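You operate a simulated robot arm through the tools that you are given. There is no shell and no other tool. Be economical: measure what you need, move in short steps, check, and stop when the job is done.

Carry out the task below with a simulated robot arm. There is one attempt and no reset: what you move stays moved.

JOB
Rethread the wire over both guides and hook it on the chuck.
Fine: slacken the tension lever to its SOFT end first; set it in its green band last; leave the brake and the spare spool's wire.

Only the result counts: the job must be done as asked and must still hold three seconds after the hand-in. Knocking over, shifting, dropping, spilling or breaking anything else fails it.

ROBOT AND FRAMES
A 7-joint arm with a fingered hand on a trunk, on a base that drives. Base frame: it is fixed to the floor where the robot stands at the start and does not move with it; the origin is under the middle of the robot, x ahead of it, y to its left, z up. Lengths are in m, angles in rad, forces in N, time in s.
With the tool pointing down near the work surface it reaches from about 0.1 to 0.66 m from the robot's upright axis, wherever it stands. Its first joint turns from -1.204 to 3.002 rad. Places, roughly: lower wire guide [0.6, 0.3, 1]; upper wire guide [0.7, 0.4, 1.1]; wire spool brake [0.5, 0, 0.6]. Payload 3.2 kg.
Tool frame: the origin (TCP) lies between the finger pads and is the grasp point; the fingertips stand 0.026 m ahead of it; z points along the fingers, y is the line along which they close. The gripper opens to 0.088 m. The gripper's body begins 0.03 m behind the TCP. The gripper is a hand of 5 fingers: y runs from the thumb to the fingers, the wrist lies at [-0.016, -0.108, -0.172] in the tool frame, and closing takes about 1.5 s.
Orientation is that of the tool frame in the base frame, as [roll, pitch, yaw] about the fixed x, y, z axes, in that order (R = Rz(yaw) Ry(pitch) Rx(roll)). With the fingers straight down and the wrist toward the robot, the tool's x, y and z point along [0, 1, 0], [1, 0, 0] and [0, 0, -1] of the base frame.

CONTROLS
- The arm moves only by the tool jog_arm. Its argument "moves" is a list of rows, each a list of 6 numbers: the shift along the tool's x, y, z in units of 20 mm (1.0 is 20 mm), then the turn, a rotation vector about the tool's x, y, z in units of 8 degrees (1.0 is 8 degrees). In form: [[dx, dy, dz, ax, ay, az], ...]. A call has 1 to 20 rows; each row shifts and turns the commanded pose from where the row before left it, along the tool's axes as they then stand. "claw" is the finger opening in mm, from 0 to 88, set as the call begins (left out, the last holds). A call with a number of a shift or a turn outside -1 to 1 is refused whole. Each row takes 0.2 s and may step no farther than 0.05 m and 0.15 rad from the row before; otherwise, or with a gripper value out of range, the whole call is refused. A pose out of reach is approached as far as the arm can. The call stops where the force on the tool passes 40 N (or 10 N more than at its start, if that is more) or the arm is blocked; 0.2 s more then pass. Each finger travels about 0.072 m/s and halts on what it meets, pressing with about 26 N; the grip force reading is that of the motor and also rises with nothing between the fingers. The clock runs only during rows and for 0.2 s after the last one: add rows that do not move to give the fingers time. The reply holds the time, the measured pose of the TCP, the force on the tool along the base axes, the opening and the grip force, in the units named above and with some noise, with the torque about the TCP (base axes, N m) and any sound that the robot's microphone picked up.
- Cameras (640 x 400 px; columns grow to the right, rows downward): "scene" is now at [0.125, 0.0456, 1.3949]; the picture's right is [0.30, -0.95, 0.00], its down [-0.45, -0.14, -0.88] and it looks along [0.84, 0.27, -0.47] (base axes); focal length 214 px, centre (320, 200). "wrist" rides on the gripper at [0.067, -0.097, -0.117] in the tool frame; the picture's right is [-0.71, 0.33, -0.62], its down [-0.65, -0.65, 0.39] and it looks along [-0.28, 0.68, 0.68] (tool axes); focal length 234 px, centre (320, 200). There is no depth. A picture from a camera that has moved, and an enlarged one, comes with that camera's place and axes in the base frame and with its lens. The place of the scene camera against the robot may be out by one fixed shift of up to 0.025 m in any direction.
- grab_frame(camera): a new picture of that camera. It takes no simulated time.
- move_column(by): slides the trunk up (or, below 0, down) by that many m; the arm and the scene camera ride with it, the base frame stays. It gives what a move gives, with no picture.
- steer(legs): drives the robot by 1 to 6 legs, each [ahead, left, turn to the left] in m, m and rad, along the robot's own axes; the way and the turn of a leg run together, so that a leg with both is an arc; at most 1.5 m and 3.142 rad a leg. The arm and the cameras ride along, it lands a little off, and it stops where it bumps. It gives what a move gives.
- move_fingers(index, middle, ring, little, thumb_bend, thumb_turn): sets how far each is bent, from 0 (flat) to 1 (curled in); at 0.3 the hand is open as for a grip, at 0.7 the pads meet at the TCP. One left out holds its place. A second passes; each finger stops where it meets its share of the squeeze, and holds until it gets a number again. A gripper value or a shape takes the hand back. It gives what a move gives, with no picture; readings hold the bend of each and the force on index, middle, ring, little, thumb and palm. thumb_turn goes from beside the hand (0) to across from the fingers (1), as for a grip.
- preshape(shape): the hand has 5 fingers and takes this shape, open, in about a second: jaw (thumb against the fingers, like two jaws); tri (thumb and two fingers); tip (a fingertip pinch); poke (one finger out to press); point (the index stretched); flat (the hand flat); cup (the hand cupped); fist (a fist). The gripper value then closes the fingers along that shape, each until it touches; the sizes above hold for jaw. It gives what a move gives, with no picture.
- head_to(pan, tilt): turns the head with the scene camera to pan (to the left, within 1.501 rad either way) and tilt (down, from -0.506 to 1.204), counted from straight ahead of the robot. It gives what a move gives.
- close_up(camera, box): a new picture of the part [left, top, right, bottom] of that camera's present view, enlarged. It takes no simulated time.
- close_job(): hands the job in; it is judged then, once.

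Work in short steps. Places have to be worked out from the pictures, the camera data and where the tool is seen: move nearer, look again, correct. Check each grasp and each placing, and mend what went wrong. You have 120 turns and 90 pictures in all, those below and enlarged ones among them. Open the gripper and draw the arm clear of the work before you hand the job in, unless the task says otherwise; then end with one line.

The tools are called after ">>>" as a command line: name --pt "numbers of a row" for each row, then --argument value for the rest, lists and objects as JSON in quotes. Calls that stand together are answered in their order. jog_arm: Moves the arm, as the interface text tells. Its arguments: {"type":"object","properties":{"moves":{"type":"array"},"claw":{"type":"number"}},"required":["moves"]} The other tools are called the same way: move_column (by) slides the trunk up or down; preshape (shape) gives the hand a shape; move_fingers (index, middle, ring, little, thumb_bend, thumb_turn) moves the fingers one by one; steer (legs) drives the base; head_to (pan, tilt) turns the head that bears the scene camera; grab_frame (camera) takes a picture; close_up (camera, box) takes an enlarged picture of a part of a camera's view; close_job () hands the job in.

At the start:

```text
t: 0.0
eef_pos: [0.3891, 0.0525, 1.3559]
tool_rot: [-3.139, 0.0, 1.57]
force: [-0.6, -1.2, -0.5]
moment: [-0.01, 0.0, 0.01]
opening: 0.0877
grasp_force: 0.0
shape: jaw
bend: [0.3, 0.3, 0.3, 0.3, 0.3, 0.97]
finger forces: [0.0, 0.0, 0.0, 0.1, 0.0, 0.0]
trunk travel left (down, up): [-0.694, 0.146]
robot x, y, heading: [-0.002, -0.0018, -0.001]
head pan, tilt: [0.311, 0.492]
```

scene: 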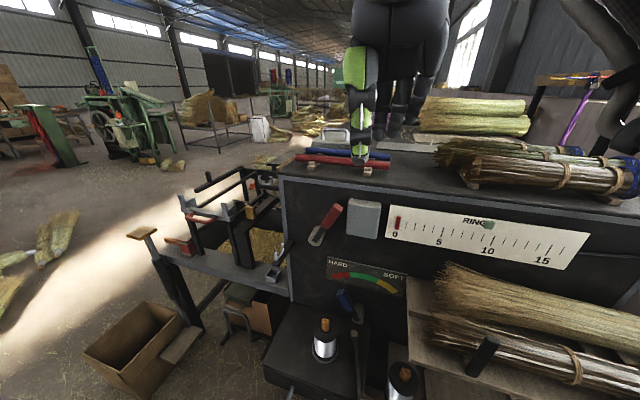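
wrist: 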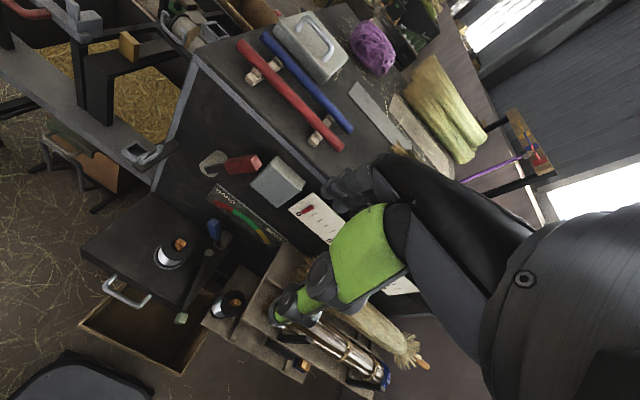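

The first pictures show a broom-winding bench with a HARD–SOFT tension scale, spools, and guides on the left. I take enlarged views to identify the wire, guides, chuck and lever.

>>> close_up --camera "scene" --box '[130, 150, 310, 262]'

>>> close_up --camera "scene" --box '[240, 190, 430, 400]'

>>> close_up --camera "wrist" --box '[0, 0, 320, 200]'

```text
3.56 times, centred on (220, 206) of scene
camera zoom: at [0.125, 0.0456, 1.3949], right [0.3, -0.95, 0.0], down [-0.45, -0.14, -0.88], along [0.84, 0.27, -0.47], focal length 763 px, centre (676, 179)
```

zoom: 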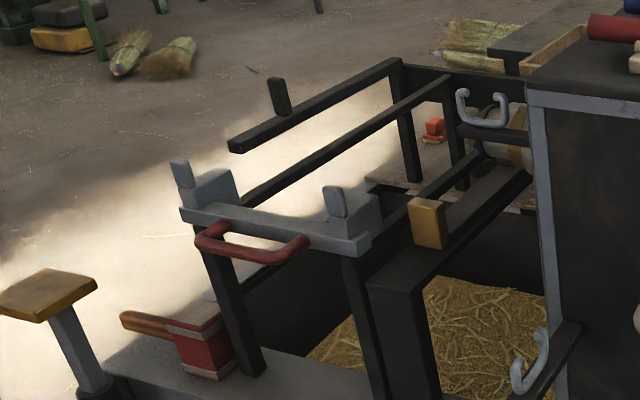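

```text
1.90 times, centred on (335, 295) of scene
camera zoom: at [0.125, 0.0456, 1.3949], right [0.3, -0.95, 0.0], down [-0.45, -0.14, -0.88], along [0.84, 0.27, -0.47], focal length 408 px, centre (291, 19)
```

zoom: 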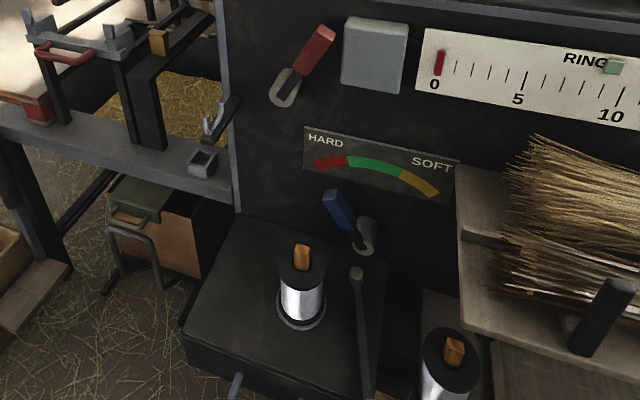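

```text
2.00 times, centred on (160, 100) of wrist
camera zoom: at [0.2917, 0.1193, 1.4736], right [0.33, -0.71, 0.62], down [-0.65, -0.65, -0.39], along [0.68, -0.28, -0.68], focal length 468 px, centre (640, 400)
```

zoom: 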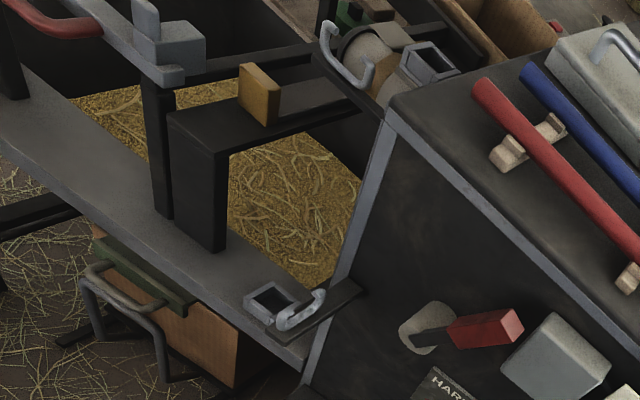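

I see the two hook-shaped guides on the cabinet's left edge, the blue tension lever, and the spools below. I look closer at the spools for the loose wire end and at the area behind the upper guide for the chuck.

>>> close_up --camera "scene" --box '[290, 280, 418, 400]'

>>> close_up --camera "scene" --box '[240, 155, 310, 205]'

>>> close_up --camera "wrist" --box '[70, 180, 270, 340]'

>>> close_up --camera "wrist" --box '[140, 0, 260, 80]'

```text
3.33 times, centred on (354, 340) of scene
camera zoom: at [0.125, 0.0456, 1.3949], right [0.3, -0.95, 0.0], down [-0.45, -0.14, -0.88], along [0.84, 0.27, -0.47], focal length 715 px, centre (207, -267)
```

zoom: 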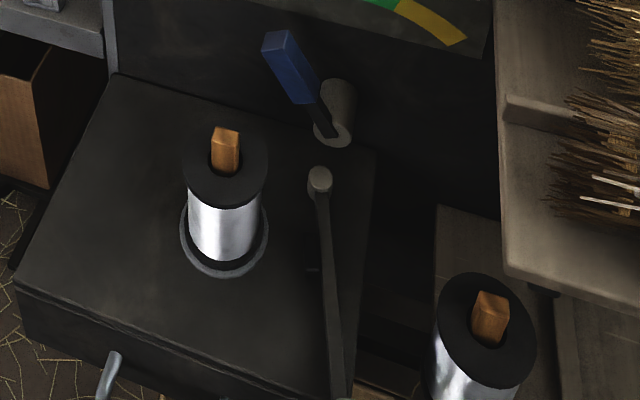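

```text
8.00 times, centred on (275, 180) of scene
camera zoom: at [0.125, 0.0456, 1.3949], right [0.3, -0.95, 0.0], down [-0.45, -0.14, -0.88], along [0.84, 0.27, -0.47], focal length 1716 px, centre (680, 360)
```

zoom: 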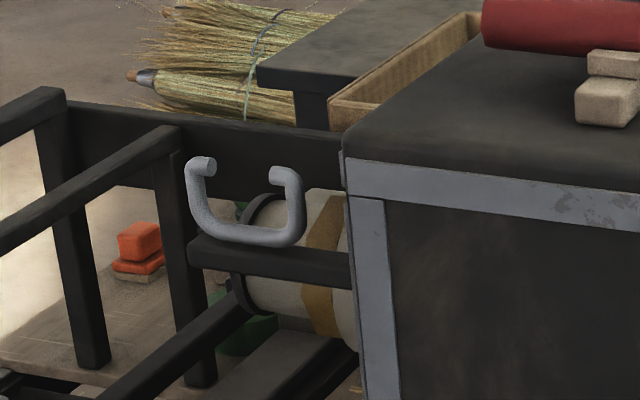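

```text
2.50 times, centred on (170, 260) of wrist
camera zoom: at [0.2917, 0.1193, 1.4736], right [0.33, -0.71, 0.62], down [-0.65, -0.65, -0.39], along [0.68, -0.28, -0.68], focal length 585 px, centre (695, 50)
```

zoom: 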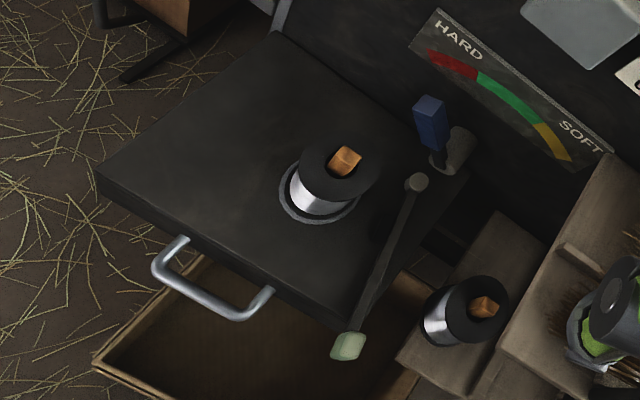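

```text
5.00 times, centred on (200, 40) of wrist
camera zoom: at [0.2917, 0.1193, 1.4736], right [0.33, -0.71, 0.62], down [-0.65, -0.65, -0.39], along [0.68, -0.28, -0.68], focal length 1171 px, centre (920, 1000)
```

zoom: 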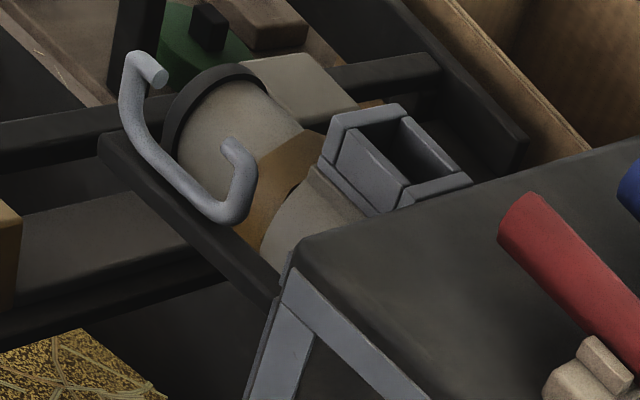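

The spools' wire ends seem to carry orange tabs; the chuck isn't clear yet. I turn the head to look left and at other areas.

>>> head_to --pan 0.9 --tilt 0.5

>>> grab_frame --camera "scene"

>>> head_to --pan -0.1 --tilt 0.8

>>> grab_frame --camera "scene"

```text
t: 1.0
eef_pos: [0.3881, 0.0515, 1.3569]
tool_rot: [-3.141, -0.001, 1.571]
force: [0.2, 0.5, -0.1]
moment: [0.0, 0.01, 0.04]
opening: 0.0875
grasp_force: 0.0
shape: jaw
bend: [0.3, 0.3, 0.3, 0.3, 0.3, 0.97]
finger forces: [0.0, 0.0, 0.0, 0.1, 0.1, 0.0]
trunk travel left (down, up): [-0.694, 0.146]
robot x, y, heading: [-0.003, -0.0018, -0.002]
head pan, tilt: [0.901, 0.499]
```

```text
80 pictures are left
camera scene: at [0.0948, 0.089, 1.3942], right [0.78, -0.62, 0.0], down [-0.3, -0.37, -0.88], along [0.55, 0.69, -0.48], focal length 214 px, centre (320, 200)
```

scene: 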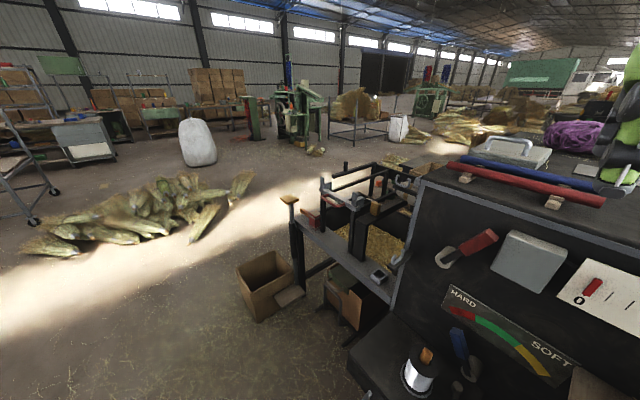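

```text
t: 2.3
eef_pos: [0.389, 0.0529, 1.3559]
tool_rot: [-3.141, 0.001, 1.572]
force: [-0.1, 0.5, 0.7]
moment: [-0.01, 0.03, -0.01]
opening: 0.0877
grasp_force: 0.1
shape: jaw
bend: [0.3, 0.3, 0.3, 0.3, 0.3, 0.97]
finger forces: [0.2, 0.0, 0.0, 0.0, 0.1, 0.1]
trunk travel left (down, up): [-0.694, 0.146]
robot x, y, heading: [0.0017, 0.0017, 0.002]
head pan, tilt: [-0.099, 0.799]
```

```text
79 pictures are left
camera scene: at [0.1185, 0.0098, 1.3683], right [-0.1, -1.0, 0.0], down [-0.71, 0.07, -0.7], along [0.69, -0.07, -0.72], focal length 214 px, centre (320, 200)
```

scene: 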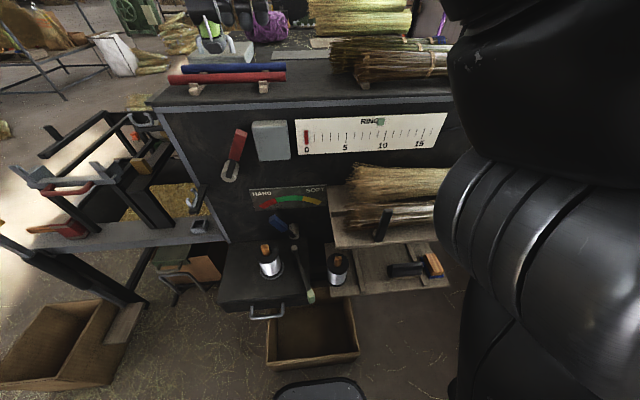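

I raise the trunk for a higher view of the left end, where the chuck should be.

>>> move_column --by 0.14

>>> head_to --pan 0.6 --tilt 0.6

>>> close_up --camera "scene" --box '[200, 130, 440, 280]'

>>> close_up --camera "wrist" --box '[0, 0, 320, 200]'

```text
t: 3.9
eef_pos: [0.3883, 0.053, 1.4958]
tool_rot: [-3.141, 0.001, 1.572]
force: [-0.1, -0.1, -0.3]
moment: [-0.01, -0.01, 0.01]
opening: 0.0879
grasp_force: 0.1
shape: jaw
bend: [0.3, 0.3, 0.3, 0.3, 0.3, 0.97]
finger forces: [0.0, 0.0, 0.1, 0.1, 0.0, 0.0]
trunk travel left (down, up): [-0.834, 0.006]
robot x, y, heading: [-0.0003, -0.0005, 0.002]
head pan, tilt: [-0.099, 0.799]
```

```text
t: 5.0
eef_pos: [0.3893, 0.0527, 1.4955]
tool_rot: [-3.141, 0.0, 1.572]
force: [0.1, 0.2, -0.6]
moment: [0.0, -0.03, 0.0]
opening: 0.0878
grasp_force: 0.1
shape: jaw
bend: [0.3, 0.3, 0.3, 0.3, 0.3, 0.97]
finger forces: [0.0, 0.0, 0.0, 0.0, 0.0, 0.0]
trunk travel left (down, up): [-0.834, 0.006]
robot x, y, heading: [-0.001, -0.001, -0.001]
head pan, tilt: [0.6, 0.6]
```

```text
2.67 times, centred on (320, 205) of scene
camera zoom: at [0.1112, 0.0676, 1.5251], right [0.56, -0.83, 0.0], down [-0.47, -0.32, -0.82], along [0.68, 0.47, -0.57], focal length 572 px, centre (320, 187)
```

zoom: 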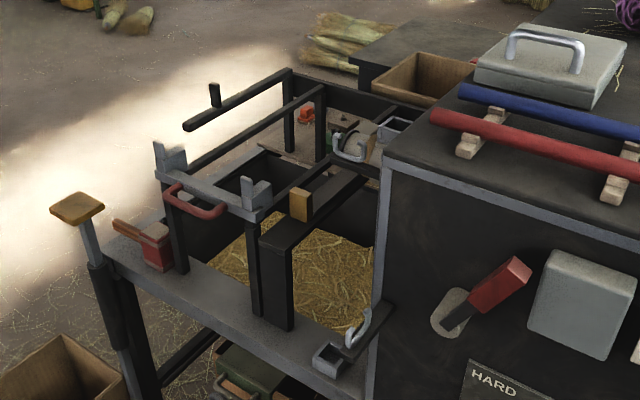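

```text
2.00 times, centred on (160, 100) of wrist
camera zoom: at [0.2918, 0.1192, 1.6135], right [0.33, -0.71, 0.62], down [-0.65, -0.65, -0.39], along [0.68, -0.28, -0.68], focal length 468 px, centre (640, 400)
```

zoom: 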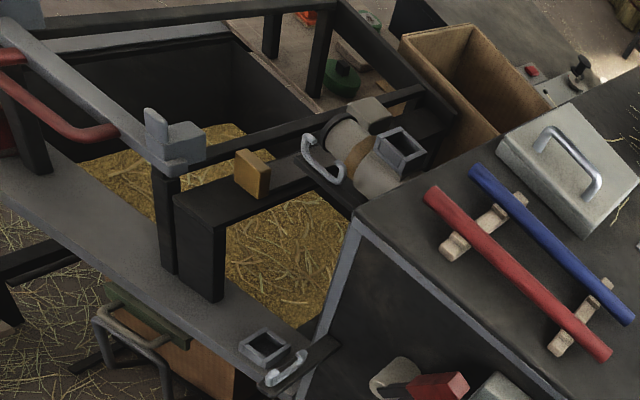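

The chuck seems to be the cylinder behind the upper guide. I drive left along the bench to look from nearer.

>>> steer --legs '[[0, 0.33, 0]]'

>>> head_to --pan 0.0 --tilt 0.7

>>> grab_frame --camera "scene"

>>> close_up --camera "wrist" --box '[0, 0, 400, 250]'

```text
t: 7.2
eef_pos: [0.3892, 0.3752, 1.4956]
tool_rot: [-3.141, -0.002, 1.568]
force: [-0.3, 0.7, 1.0]
moment: [0.0, -0.02, 0.01]
opening: 0.0878
grasp_force: 0.0
shape: jaw
bend: [0.3, 0.3, 0.3, 0.3, 0.3, 0.97]
finger forces: [0.0, 0.0, 0.0, 0.0, 0.0, 0.0]
trunk travel left (down, up): [-0.834, 0.006]
robot x, y, heading: [-0.0012, 0.3282, -0.0]
head pan, tilt: [0.6, 0.6]
```

```text
t: 8.2
eef_pos: [0.3899, 0.3769, 1.4955]
tool_rot: [3.141, -0.002, 1.567]
force: [-0.6, 0.3, 0.1]
moment: [-0.03, -0.01, 0.01]
opening: 0.0877
grasp_force: 0.2
shape: jaw
bend: [0.3, 0.3, 0.3, 0.3, 0.3, 0.97]
finger forces: [0.0, 0.1, 0.0, 0.1, 0.0, 0.1]
trunk travel left (down, up): [-0.834, 0.006]
robot x, y, heading: [0.0003, 0.3236, -0.001]
head pan, tilt: [0.0, 0.7]
```

```text
76 pictures are left
camera scene: at [0.1234, 0.3426, 1.5165], right [0.0, -1.0, 0.0], down [-0.64, 0.0, -0.77], along [0.77, 0.0, -0.64], focal length 214 px, centre (320, 200)
```

scene: 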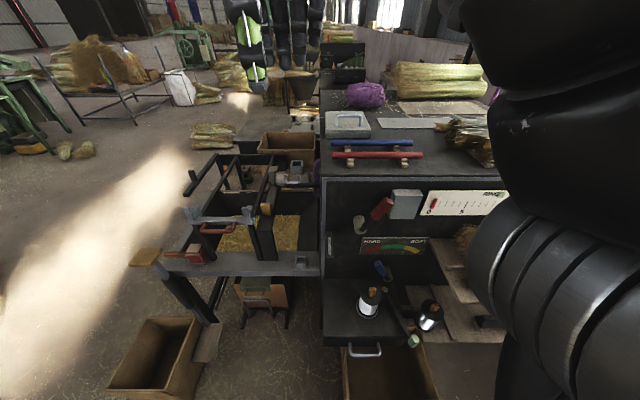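

```text
1.60 times, centred on (200, 125) of wrist
camera zoom: at [0.2923, 0.4434, 1.6137], right [0.33, -0.71, 0.62], down [-0.66, -0.65, -0.39], along [0.68, -0.28, -0.68], focal length 375 px, centre (512, 320)
```

zoom: 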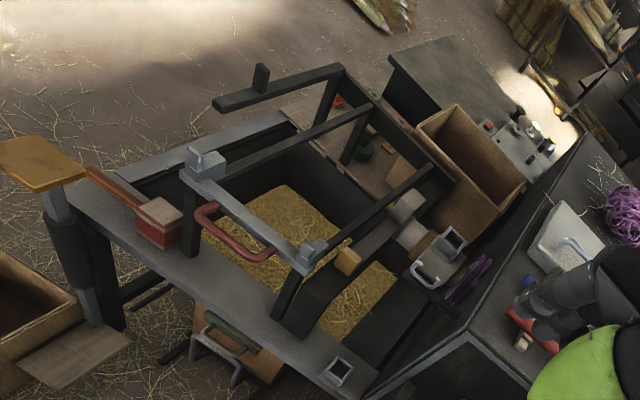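

I zoom on the suspected chuck by the upper guide from this frontal view.

>>> close_up --camera "scene" --box '[255, 145, 335, 195]'

>>> close_up --camera "scene" --box '[280, 210, 360, 280]'

>>> close_up --camera "wrist" --box '[220, 100, 320, 210]'

```text
8.00 times, centred on (295, 170) of scene
camera zoom: at [0.1234, 0.3426, 1.5165], right [0.0, -1.0, 0.0], down [-0.64, 0.0, -0.77], along [0.77, 0.0, -0.64], focal length 1716 px, centre (520, 440)
```

zoom: 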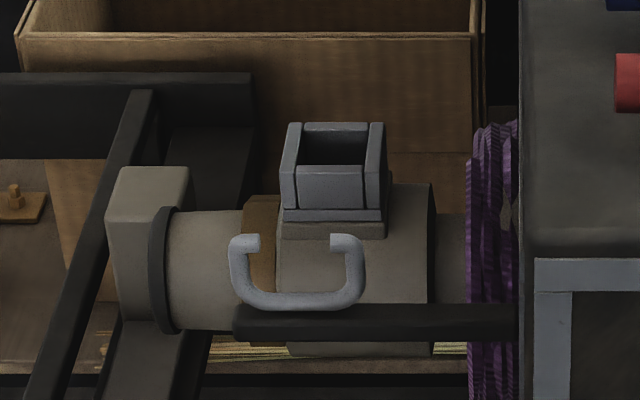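

```text
5.71 times, centred on (320, 245) of scene
camera zoom: at [0.1234, 0.3426, 1.5165], right [0.0, -1.0, 0.0], down [-0.64, 0.0, -0.77], along [0.77, 0.0, -0.64], focal length 1226 px, centre (320, -57)
```

zoom: 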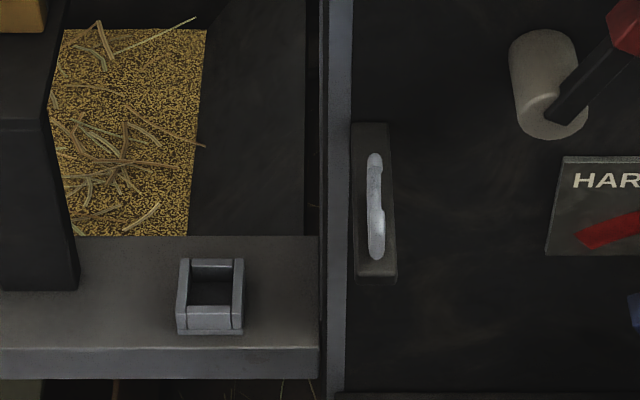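

```text
3.64 times, centred on (270, 155) of wrist
camera zoom: at [0.2923, 0.4434, 1.6137], right [0.33, -0.71, 0.62], down [-0.66, -0.65, -0.39], along [0.68, -0.28, -0.68], focal length 852 px, centre (502, 364)
```

zoom: 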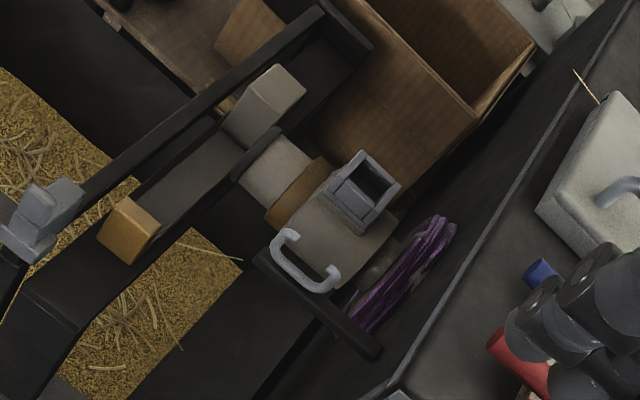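

There is a square grey socket on the chuck (axis along y) and another on the bench; the orange tab on the spool is the wire's end. Now I examine the tension lever from the front.

>>> close_up --camera "scene" --box '[345, 220, 445, 350]'

```text
3.08 times, centred on (395, 285) of scene
camera zoom: at [0.1234, 0.3426, 1.5165], right [0.0, -1.0, 0.0], down [-0.64, 0.0, -0.77], along [0.77, 0.0, -0.64], focal length 660 px, centre (89, -62)
```

zoom: 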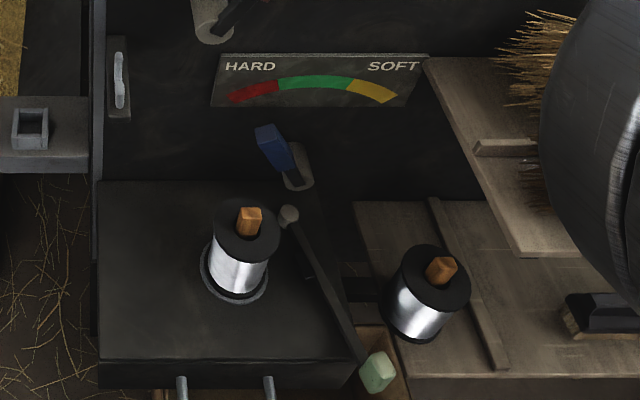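

I worked out rough positions: tension lever knob ≈(0.59,0.12,0.82) with pivot ≈(0.59,0.065,0.70), spool tab ≈(0.51,0.155,0.775). I return toward the lever, shape the hand to poke, and look at the hand to learn its geometry.

>>> preshape --shape "poke"

>>> head_to --pan 0.1 --tilt 0.1

>>> close_up --camera "scene" --box '[180, 60, 440, 330]'

>>> grab_frame --camera "wrist"

```text
t: 9.1
eef_pos: [0.3891, 0.3773, 1.4957]
tool_rot: [3.14, -0.001, 1.568]
force: [-0.1, -0.6, -0.3]
moment: [0.01, -0.03, 0.0]
opening: 0.0
grasp_force: 0.0
shape: poke
bend: [0.7, 0.7, 0.99, 0.99, 0.0, 1.0]
finger forces: [0.0, 0.0, 0.0, 0.0, 0.1, 0.0]
trunk travel left (down, up): [-0.834, 0.006]
robot x, y, heading: [0.0037, 0.3249, -0.001]
head pan, tilt: [0.0, 0.7]
```

```text
t: 10.1
eef_pos: [0.391, 0.377, 1.4967]
tool_rot: [3.14, -0.002, 1.568]
force: [0.4, 0.1, -0.1]
moment: [0.01, 0.05, 0.0]
opening: 0.0001
grasp_force: 0.1
shape: poke
bend: [0.7, 0.7, 0.99, 0.99, 0.0, 1.0]
finger forces: [0.0, 0.0, 0.0, 0.0, 0.0, 0.0]
trunk travel left (down, up): [-0.834, 0.006]
robot x, y, heading: [-0.002, 0.3222, -0.0]
head pan, tilt: [0.099, 0.099]
```

```text
1.48 times, centred on (310, 195) of scene
camera zoom: at [0.1301, 0.3519, 1.5712], right [0.1, -1.0, 0.0], down [-0.1, -0.01, -0.99], along [0.99, 0.1, -0.1], focal length 318 px, centre (335, 207)
```

zoom: 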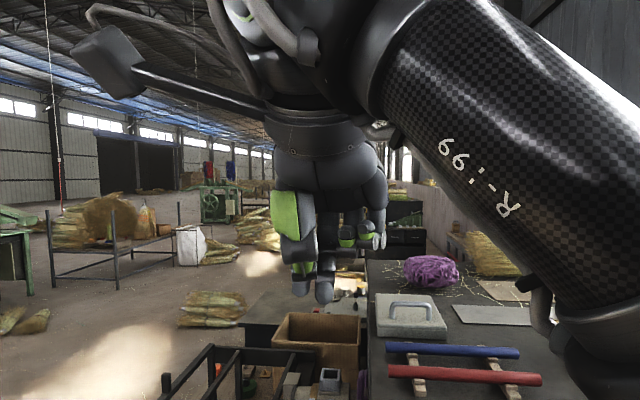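

```text
69 pictures are left
camera wrist: at [0.2924, 0.4437, 1.6137], right [0.33, -0.71, 0.62], down [-0.66, -0.65, -0.39], along [0.68, -0.28, -0.68], focal length 234 px, centre (320, 200)
```

wrist: 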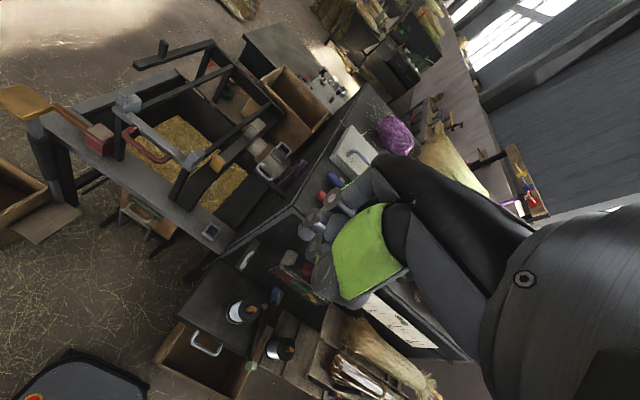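

The index side lies at +y (left), the little finger at −y (right). I make a fist with only the little finger out, which can push the lever either way while the hand stays clear of the shelf, and drive back in front of the lever.

>>> preshape --shape "fist"

>>> move_fingers --little 0.35

>>> close_up --camera "scene" --box '[260, 120, 360, 290]'

>>> steer --legs '[[0, -0.22, 0]]'

>>> head_to --pan -0.1 --tilt 0.7

>>> grab_frame --camera "scene"

```text
t: 11.0
eef_pos: [0.3901, 0.3764, 1.4963]
tool_rot: [3.141, 0.0, 1.567]
force: [0.0, 0.2, -0.2]
moment: [-0.03, -0.02, 0.0]
opening: 0.0002
grasp_force: 0.0
shape: fist
bend: [0.98, 1.0, 1.0, 1.0, 1.0, 0.76]
finger forces: [0.0, 0.0, 0.0, 0.0, 0.1, 0.0]
trunk travel left (down, up): [-0.834, 0.006]
robot x, y, heading: [0.0014, 0.3241, -0.005]
head pan, tilt: [0.099, 0.099]
```

```text
t: 12.0
eef_pos: [0.3902, 0.3771, 1.4954]
tool_rot: [3.141, -0.001, 1.567]
force: [0.2, -0.4, -0.3]
moment: [0.01, -0.02, -0.02]
opening: 0.0178
grasp_force: 0.1
shape: fingers
bend: [1.0, 1.0, 1.0, 0.35, 1.0, 0.81]
finger forces: [0.0, 0.0, 0.0, 0.0, 0.0, 0.0]
trunk travel left (down, up): [-0.834, 0.006]
robot x, y, heading: [-0.0019, 0.3252, 0.005]
head pan, tilt: [0.099, 0.099]
```

```text
2.35 times, centred on (310, 205) of scene
camera zoom: at [0.1301, 0.3519, 1.5713], right [0.1, -1.0, 0.0], down [-0.1, -0.01, -1.0], along [0.99, 0.1, -0.1], focal length 505 px, centre (344, 188)
```

zoom: 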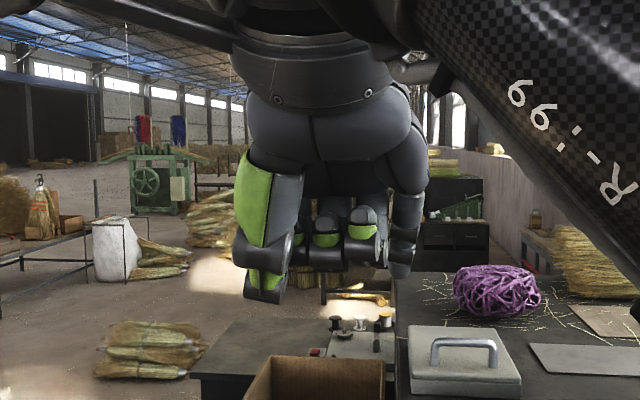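

```text
t: 13.7
eef_pos: [0.3886, 0.1525, 1.4949]
tool_rot: [-3.14, -0.001, 1.565]
force: [0.6, 0.3, 0.0]
moment: [0.0, 0.0, -0.01]
opening: 0.018
grasp_force: 0.0
shape: fingers
bend: [1.0, 1.0, 1.0, 0.35, 1.0, 0.81]
finger forces: [0.0, 0.0, 0.1, 0.1, 0.0, 0.1]
trunk travel left (down, up): [-0.834, 0.006]
robot x, y, heading: [-0.0014, 0.1, -0.007]
head pan, tilt: [0.099, 0.099]
```

```text
t: 14.7
eef_pos: [0.3878, 0.1511, 1.4964]
tool_rot: [-3.141, 0.0, 1.567]
force: [0.3, -0.2, 0.9]
moment: [-0.03, -0.02, -0.01]
opening: 0.0177
grasp_force: 0.0
shape: fingers
bend: [1.0, 1.0, 1.0, 0.35, 1.0, 0.81]
finger forces: [0.0, 0.0, 0.0, 0.0, 0.0, 0.1]
trunk travel left (down, up): [-0.834, 0.006]
robot x, y, heading: [-0.0012, 0.1028, -0.0]
head pan, tilt: [-0.099, 0.7]
```

```text
67 pictures are left
camera scene: at [0.122, 0.11, 1.5166], right [-0.1, -0.99, 0.0], down [-0.64, 0.07, -0.77], along [0.76, -0.08, -0.64], focal length 214 px, centre (320, 200)
```

scene: 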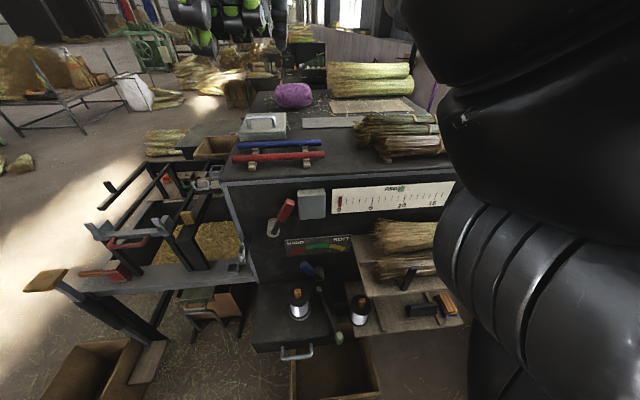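

The curled fingers sit about as low as the little fingertip in this shape. I straighten the little finger completely and lay the thumb aside, then look again.

>>> move_fingers --little 0.0 --thumb_bend 0.0 --thumb_turn 0.0

>>> head_to --pan 0.1 --tilt 0.15

>>> close_up --camera "scene" --box '[240, 80, 400, 280]'

>>> close_up --camera "wrist" --box '[220, 130, 460, 330]'

```text
t: 15.7
eef_pos: [0.3887, 0.1515, 1.496]
tool_rot: [-3.141, 0.0, 1.567]
force: [0.2, 0.5, 0.0]
moment: [0.01, -0.02, 0.0]
opening: 0.0803
grasp_force: 0.1
shape: fingers
bend: [1.0, 1.0, 1.0, 0.0, 0.01, 0.0]
finger forces: [0.0, 0.0, 0.0, 0.0, 0.1, 0.0]
trunk travel left (down, up): [-0.834, 0.006]
robot x, y, heading: [-0.0003, 0.1044, -0.005]
head pan, tilt: [-0.099, 0.7]
```

```text
t: 16.6
eef_pos: [0.3891, 0.1508, 1.4951]
tool_rot: [3.141, 0.001, 1.567]
force: [0.0, 0.1, -0.3]
moment: [0.0, 0.0, 0.0]
opening: 0.0805
grasp_force: 0.2
shape: fingers
bend: [1.0, 1.0, 1.0, 0.0, 0.01, 0.0]
finger forces: [0.1, 0.0, 0.0, 0.0, 0.0, 0.0]
trunk travel left (down, up): [-0.834, 0.006]
robot x, y, heading: [-0.0017, 0.1033, -0.005]
head pan, tilt: [0.099, 0.15]
```

```text
2.00 times, centred on (320, 180) of scene
camera zoom: at [0.1298, 0.1271, 1.5665], right [0.09, -1.0, 0.0], down [-0.15, -0.01, -0.99], along [0.98, 0.09, -0.15], focal length 429 px, centre (320, 240)
```

zoom: 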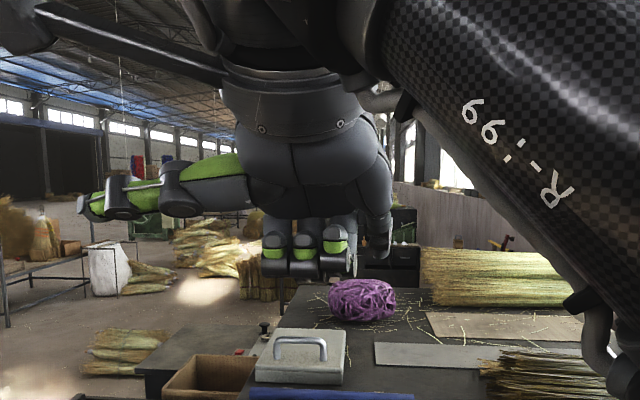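

```text
2.00 times, centred on (340, 230) of wrist
camera zoom: at [0.2917, 0.2187, 1.6135], right [0.33, -0.71, 0.62], down [-0.66, -0.65, -0.39], along [0.68, -0.28, -0.68], focal length 468 px, centre (280, 140)
```

zoom: 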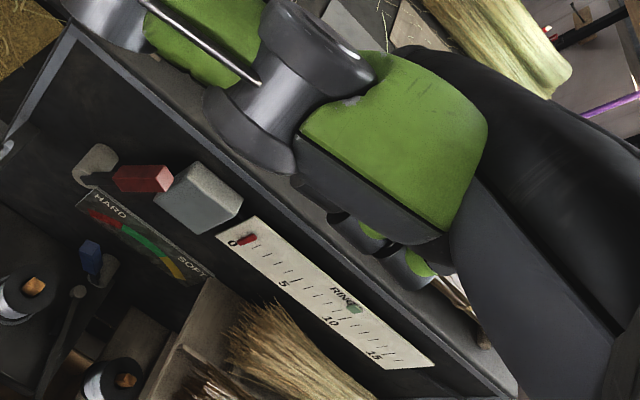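

The flat fingers point forward. I'll use the closed jaw hand, pitched about 35° forward, to push the knob to the right; first I shape and pitch the hand up here, shifting to y≈0.21.

>>> preshape --shape "jaw"

>>> jog_arm --pt "1 0 0 -1 0 0" --pt "1 0 0 -1 0 0" --pt "1 0 0 -1 0 0" --pt "0 0 0 -1 0 0" --pt "0 0 0 -0.4 0 0" --pt "0 0 0 0 0 0" --claw 0

>>> move_column --by -0.5

>>> head_to --pan 0.1 --tilt 0.45

>>> grab_frame --camera "scene"

```text
t: 17.5
eef_pos: [0.3881, 0.1519, 1.4961]
tool_rot: [-3.141, -0.001, 1.566]
force: [0.3, -0.3, 0.6]
moment: [-0.04, 0.0, -0.01]
opening: 0.0877
grasp_force: 0.0
shape: jaw
bend: [0.3, 0.3, 0.3, 0.3, 0.3, 0.97]
finger forces: [0.0, 0.1, 0.0, 0.0, 0.0, 0.1]
trunk travel left (down, up): [-0.834, 0.006]
robot x, y, heading: [0.0008, 0.0998, -0.011]
head pan, tilt: [0.099, 0.15]
```

```text
t: 18.9
eef_pos: [0.388, 0.2114, 1.4959]
tool_rot: [2.526, 0.0, 1.565]
force: [-1.0, 0.2, 0.3]
moment: [0.01, -0.01, 0.03]
opening: 0.0003
grasp_force: 25.8
shape: jaw
bend: [0.7, 0.7, 0.3, 0.7, 0.83, 1.0]
finger forces: [0.0, 0.1, 0.0, 0.0, 0.1, 0.0]
trunk travel left (down, up): [-0.834, 0.006]
robot x, y, heading: [0.0005, 0.1004, -0.011]
head pan, tilt: [0.099, 0.15]
```

```text
refused: -0.5 is not a number from -0.4 to 0.4
```

```text
t: 19.7
eef_pos: [0.3878, 0.2108, 1.4957]
tool_rot: [2.527, -0.002, 1.566]
force: [-0.1, 0.4, 0.0]
moment: [0.0, 0.02, -0.01]
opening: 0.0001
grasp_force: 25.1
shape: jaw
bend: [0.7, 0.7, 0.3, 0.7, 0.83, 1.0]
finger forces: [0.1, 0.0, 0.0, 0.0, 0.0, 0.0]
trunk travel left (down, up): [-0.834, 0.006]
robot x, y, heading: [0.0009, 0.1001, -0.008]
head pan, tilt: [0.099, 0.45]
```

```text
64 pictures are left
camera scene: at [0.129, 0.1269, 1.5389], right [0.09, -1.0, 0.0], down [-0.43, -0.04, -0.9], along [0.9, 0.08, -0.43], focal length 214 px, centre (320, 200)
```

scene: 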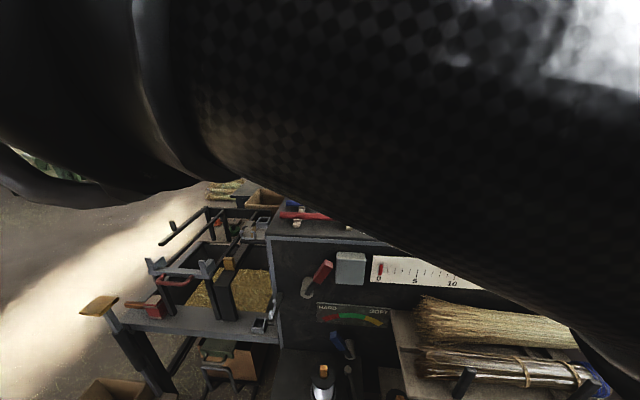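

Ring finger stayed at 0.3; I set it explicitly and lower the trunk in steps.

>>> move_fingers --ring 0.7

>>> move_column --by -0.4

>>> move_column --by -0.15

>>> grab_frame --camera "wrist"

>>> grab_frame --camera "scene"

```text
t: 20.7
eef_pos: [0.3877, 0.2128, 1.4951]
tool_rot: [2.527, -0.001, 1.567]
force: [0.2, -1.1, -0.2]
moment: [0.02, -0.02, -0.02]
opening: 0.0001
grasp_force: 0.1
shape: fingers
bend: [0.7, 0.7, 0.7, 0.7, 0.83, 1.0]
finger forces: [0.0, 0.0, 0.0, 0.0, 0.0, 0.1]
trunk travel left (down, up): [-0.834, 0.006]
robot x, y, heading: [-0.0053, 0.0973, -0.007]
head pan, tilt: [0.099, 0.45]
```

```text
t: 24.6
eef_pos: [0.3879, 0.2114, 1.0956]
tool_rot: [2.527, -0.001, 1.564]
force: [0.1, -0.5, 0.1]
moment: [0.01, 0.0, -0.02]
opening: 0.0002
grasp_force: 0.1
shape: fingers
bend: [0.7, 0.7, 0.7, 0.7, 0.83, 1.0]
finger forces: [0.0, 0.0, 0.1, 0.0, 0.0, 0.1]
trunk travel left (down, up): [-0.434, 0.406]
robot x, y, heading: [-0.0009, 0.1012, -0.004]
head pan, tilt: [0.099, 0.45]
```

```text
t: 26.3
eef_pos: [0.3883, 0.2104, 0.9458]
tool_rot: [2.528, 0.001, 1.564]
force: [-0.5, 1.2, -1.1]
moment: [-0.01, -0.01, 0.01]
opening: 0.0
grasp_force: 0.2
shape: fingers
bend: [0.7, 0.7, 0.7, 0.7, 0.83, 1.0]
finger forces: [0.0, 0.0, 0.1, 0.0, 0.1, 0.0]
trunk travel left (down, up): [-0.284, 0.556]
robot x, y, heading: [-0.0009, 0.1012, -0.005]
head pan, tilt: [0.099, 0.45]
```

```text
63 pictures are left
camera wrist: at [0.2414, 0.2788, 0.9856], right [-0.09, -0.71, 0.7], down [-0.31, -0.65, -0.69], along [0.94, -0.28, -0.16], focal length 234 px, centre (320, 200)
```

wrist: 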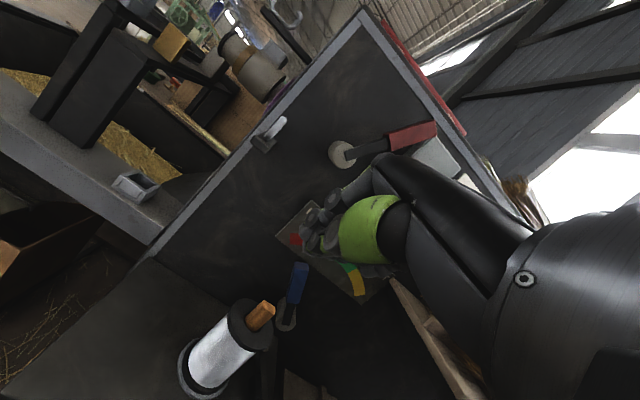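

```text
62 pictures are left
camera scene: at [0.129, 0.127, 0.9888], right [0.09, -1.0, 0.0], down [-0.43, -0.04, -0.9], along [0.9, 0.08, -0.43], focal length 214 px, centre (320, 200)
```

scene: 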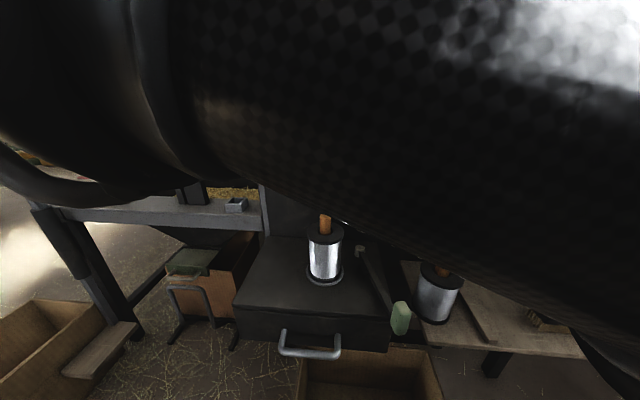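

Wrist camera triangulation confirms the knob at ≈(0.59,0.115,0.82) and tab at ≈(0.50,0.154,0.78). I bring the closed fingers to the left of the knob, stopping at y≈0.215.

>>> jog_arm --pt "0 0.9 0.9 0 0 0" --pt "0 0.9 0.9 0 0 0" --pt "0 0.9 0.9 0 0 0" --pt "0 0.9 0.9 0 0 0" --pt "0 0.1 1 0 0 0" --pt "0 0 1 0 0 0" --pt "0 0 1 0 0 0" --pt "0 0 1 0 0 0" --pt "0 0 1 0 0 0" --pt "0 0 1 0 0 0"

>>> grab_frame --camera "wrist"

```text
t: 28.5
eef_pos: [0.5597, 0.2111, 0.8318]
tool_rot: [2.527, 0.001, 1.566]
force: [-0.5, 0.8, 0.3]
moment: [0.03, 0.03, 0.01]
opening: 0.0
grasp_force: 0.1
shape: fingers
bend: [0.7, 0.7, 0.7, 0.7, 0.83, 1.0]
finger forces: [0.0, 0.1, 0.1, 0.1, 0.0, 0.0]
trunk travel left (down, up): [-0.284, 0.556]
robot x, y, heading: [-0.002, 0.1011, -0.008]
head pan, tilt: [0.099, 0.45]
```

```text
61 pictures are left
camera wrist: at [0.4141, 0.2782, 0.8712], right [-0.09, -0.71, 0.7], down [-0.31, -0.65, -0.69], along [0.94, -0.28, -0.16], focal length 234 px, centre (320, 200)
```

wrist: 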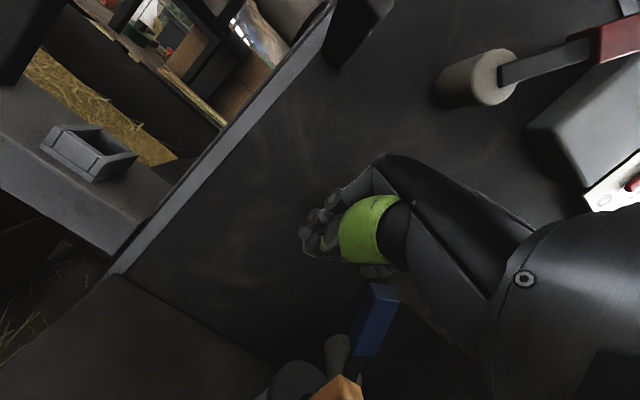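

The knob is just to the right of the fingers at the same height. I lower/advance slightly and push right (−y).

>>> jog_arm --pt "0 0.13 0.8 0 0 0" --pt "0 0 0.75 0 0 0" --pt "-0.5 0 0 0 0 0" --pt "-0.5 0 0 0 0 0" --pt "-0.5 0 0 0 0 0" --pt "-0.5 0 0 0 0 0" --pt "-0.5 0 0 0 0 0" --pt "-0.5 0 0 0 0 0" --pt "-0.5 0 0 0 0 0"

>>> grab_frame --camera "wrist"

```text
t: 30.5
eef_pos: [0.5784, 0.1409, 0.8078]
tool_rot: [2.528, 0.002, 1.567]
force: [-1.8, 3.5, 2.2]
moment: [-0.16, -0.09, -0.03]
opening: 0.0001
grasp_force: 3.6
shape: fingers
bend: [0.7, 0.7, 0.69, 0.7, 0.83, 1.0]
finger forces: [0.1, 0.0, 4.2, 1.7, 0.0, 0.0]
trunk travel left (down, up): [-0.284, 0.556]
robot x, y, heading: [0.0018, 0.1028, -0.009]
head pan, tilt: [0.099, 0.45]
```

```text
60 pictures are left
camera wrist: at [0.4314, 0.2087, 0.8472], right [-0.09, -0.71, 0.7], down [-0.31, -0.65, -0.69], along [0.95, -0.28, -0.16], focal length 234 px, centre (320, 200)
```

wrist: 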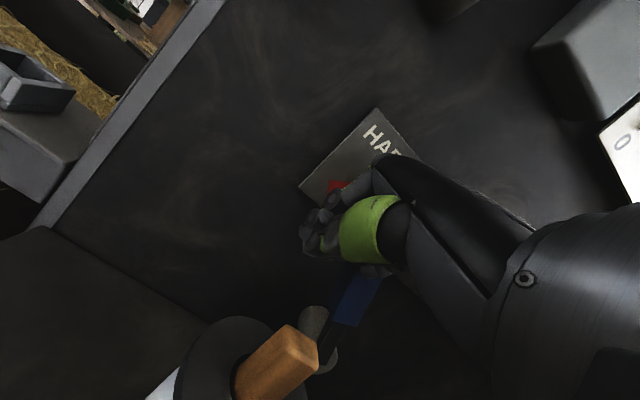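

Contact at ~4 N; the lever is moving with the hand and the tab is clear. Continue pushing.

>>> jog_arm --pt "-0.5 0 0 0 0 0" --pt "-0.5 0 0 0 0 0" --pt "-0.5 0 0 0 0 0" --pt "-0.5 0 0 0 0 0" --pt "-0.5 0 0 0 0 0" --pt "-0.5 0 0 0 0 0"

>>> grab_frame --camera "wrist"

```text
t: 31.9
eef_pos: [0.5787, 0.08, 0.8067]
tool_rot: [2.527, 0.001, 1.562]
force: [-1.6, 1.0, 0.3]
moment: [-0.04, -0.02, -0.04]
opening: 0.0003
grasp_force: 1.4
shape: fingers
bend: [0.7, 0.7, 0.69, 0.7, 0.83, 1.0]
finger forces: [0.0, 0.0, 1.1, 1.0, 0.0, 0.1]
trunk travel left (down, up): [-0.284, 0.556]
robot x, y, heading: [0.0012, 0.1067, -0.007]
head pan, tilt: [0.099, 0.45]
```

```text
59 pictures are left
camera wrist: at [0.4317, 0.1481, 0.846], right [-0.09, -0.71, 0.7], down [-0.31, -0.65, -0.69], along [0.94, -0.29, -0.16], focal length 234 px, centre (320, 200)
```

wrist: 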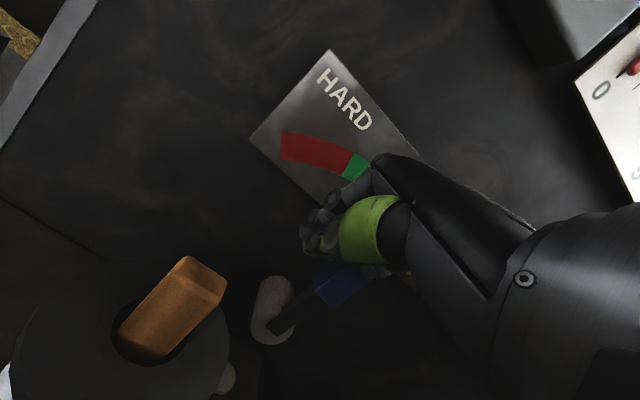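

The lever is swinging toward SOFT. I continue in smaller steps watching for the end stop.

>>> jog_arm --pt "-0.4 0 0 0 0 0" --pt "-0.4 0 0 0 0 0" --pt "-0.4 0 0 0 0 0" --pt "-0.4 0 0 0 0 0"

>>> grab_frame --camera "wrist"

```text
t: 32.9
eef_pos: [0.5791, 0.0479, 0.8059]
tool_rot: [2.527, 0.0, 1.567]
force: [-0.9, 1.8, -1.1]
moment: [0.06, -0.01, -0.07]
opening: 0.0001
grasp_force: 0.9
shape: fingers
bend: [0.7, 0.7, 0.7, 0.7, 0.84, 1.0]
finger forces: [0.1, 0.0, 1.1, 1.4, 0.1, 0.1]
trunk travel left (down, up): [-0.284, 0.556]
robot x, y, heading: [-0.0005, 0.0976, -0.002]
head pan, tilt: [0.099, 0.45]
```

```text
58 pictures are left
camera wrist: at [0.4321, 0.1159, 0.8465], right [-0.09, -0.71, 0.7], down [-0.31, -0.65, -0.69], along [0.94, -0.28, -0.16], focal length 234 px, centre (320, 200)
```

wrist: 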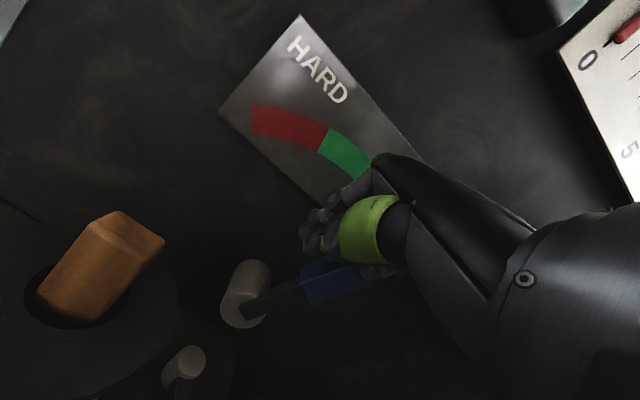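

No stop yet; continue right in small steps.

>>> jog_arm --pt "-0.4 0 0 0 0 0" --pt "-0.4 0 0 0 0 0" --pt "-0.4 0 0 0 0 0"

>>> grab_frame --camera "wrist"

```text
t: 33.7
eef_pos: [0.5797, 0.0242, 0.807]
tool_rot: [2.527, 0.0, 1.565]
force: [-0.9, 1.3, -0.3]
moment: [0.01, 0.05, -0.03]
opening: 0.0
grasp_force: 1.0
shape: fingers
bend: [0.7, 0.7, 0.7, 0.7, 0.84, 1.0]
finger forces: [0.1, 0.1, 1.0, 1.3, 0.1, 0.0]
trunk travel left (down, up): [-0.284, 0.556]
robot x, y, heading: [-0.0003, 0.1024, -0.008]
head pan, tilt: [0.099, 0.45]
```

```text
57 pictures are left
camera wrist: at [0.4322, 0.0914, 0.8472], right [-0.09, -0.71, 0.7], down [-0.31, -0.65, -0.69], along [0.94, -0.28, -0.16], focal length 234 px, centre (320, 200)
```

wrist: 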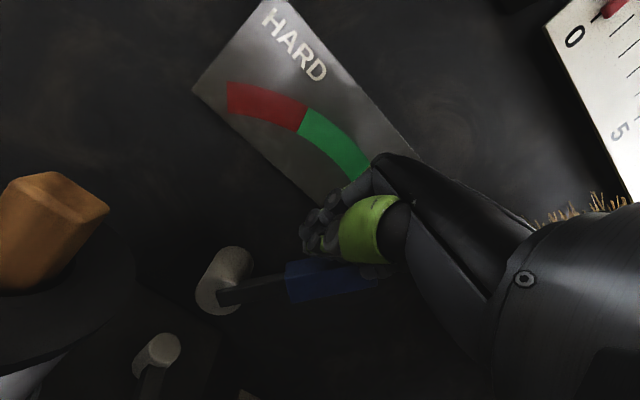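

Still moving freely with ~1 N; continue a bit more.

>>> jog_arm --pt "-0.3 0 0 0 0 0" --pt "-0.3 0 0 0 0 0" --pt "-0.3 0 0 0 0 0"

>>> grab_frame --camera "wrist"

```text
t: 34.5
eef_pos: [0.5768, 0.0086, 0.8094]
tool_rot: [2.525, 0.001, 1.57]
force: [-1.8, 9.5, 4.5]
moment: [0.01, -0.07, 0.19]
opening: 0.0
grasp_force: 5.8
shape: fingers
bend: [0.7, 0.7, 0.69, 0.7, 0.84, 1.0]
finger forces: [0.0, 0.0, 10.4, 0.1, 0.0, 0.0]
trunk travel left (down, up): [-0.284, 0.556]
robot x, y, heading: [0.0002, 0.0999, -0.007]
head pan, tilt: [0.099, 0.45]
```

```text
56 pictures are left
camera wrist: at [0.4299, 0.0763, 0.8484], right [-0.09, -0.71, 0.7], down [-0.31, -0.65, -0.69], along [0.95, -0.28, -0.16], focal length 234 px, centre (320, 200)
```

wrist: 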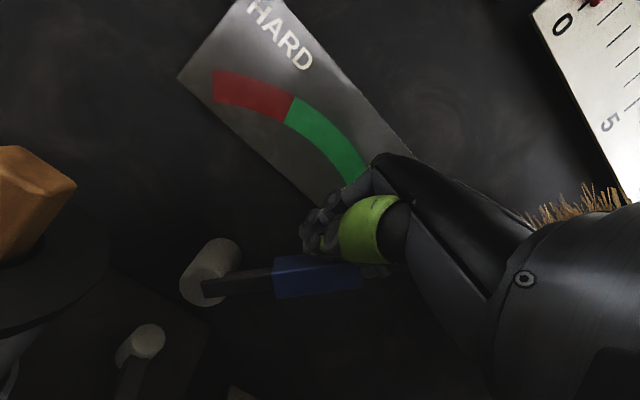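

Force jumped to ~10 N on the ring finger: the end stop is probably reached. A small extra push to confirm.

>>> jog_arm --pt "-0.2 0 0 0 0 0" --pt "-0.2 0 0 0 0 0"

```text
t: 35.1
eef_pos: [0.5764, 0.0046, 0.8097]
tool_rot: [2.519, 0.0, 1.575]
force: [-3.7, 21.2, 8.3]
moment: [-0.01, -0.13, 0.39]
opening: 0.0
grasp_force: 10.3
shape: fingers
bend: [0.7, 0.7, 0.67, 0.7, 0.84, 1.0]
finger forces: [0.0, 0.0, 21.1, 0.0, 0.0, 0.0]
trunk travel left (down, up): [-0.284, 0.556]
robot x, y, heading: [-0.0045, 0.103, -0.006]
head pan, tilt: [0.099, 0.45]
```

Stop confirmed (21 N). I back off left, retreat up and back, and check the lever.

>>> jog_arm --pt "0.5 0 0 0 0 0" --pt "1 0 0 0 0 0" --pt "1 0 0 0 0 0" --pt "0 0 -1 0 0 0" --pt "0 0 -1 0 0 0" --pt "0 0 -1 0 0 0" --pt "0 0 -1 0 0 0" --pt "0 0 -1 0 0 0" --pt "0 0 -1 0 0 0" --pt "0 -0.9 -0.9 0 0 0" --pt "0 -0.9 -0.9 0 0 0" --pt "0 -0.9 -0.9 0 0 0"

>>> grab_frame --camera "wrist"

```text
t: 37.7
eef_pos: [0.4319, 0.0486, 0.9181]
tool_rot: [2.527, 0.0, 1.563]
force: [0.5, -0.9, -1.1]
moment: [0.01, -0.01, 0.01]
opening: 0.0002
grasp_force: 0.0
shape: fingers
bend: [0.7, 0.7, 0.7, 0.7, 0.84, 1.0]
finger forces: [0.0, 0.1, 0.0, 0.1, 0.0, 0.0]
trunk travel left (down, up): [-0.284, 0.556]
robot x, y, heading: [-0.003, 0.1032, -0.001]
head pan, tilt: [0.099, 0.45]
```

```text
55 pictures are left
camera wrist: at [0.2858, 0.1169, 0.9578], right [-0.09, -0.71, 0.7], down [-0.31, -0.65, -0.69], along [0.94, -0.28, -0.16], focal length 234 px, centre (320, 200)
```

wrist: 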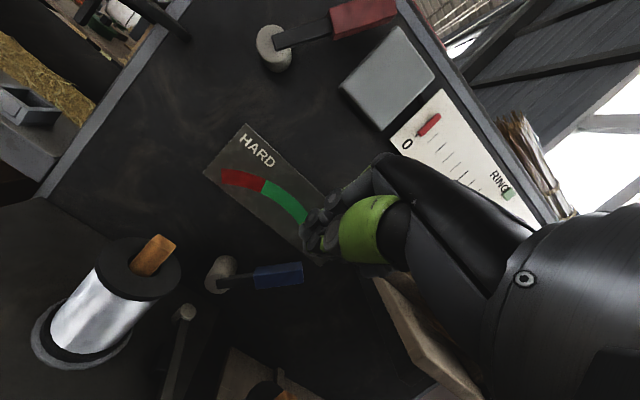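

The lever now sits at the SOFT end. Next the tab: I zoom in on it to judge shape and orientation, and also the spool.

>>> close_up --camera "wrist" --box '[80, 210, 240, 320]'

```text
3.64 times, centred on (160, 265) of wrist
camera zoom: at [0.2858, 0.1169, 0.9578], right [-0.09, -0.71, 0.7], down [-0.31, -0.65, -0.69], along [0.94, -0.28, -0.16], focal length 852 px, centre (902, -36)
```

zoom: 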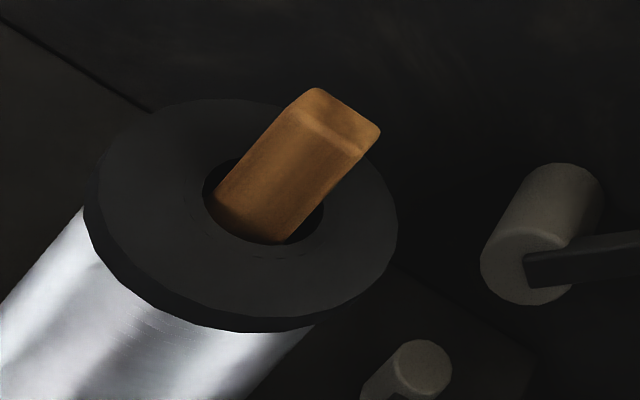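

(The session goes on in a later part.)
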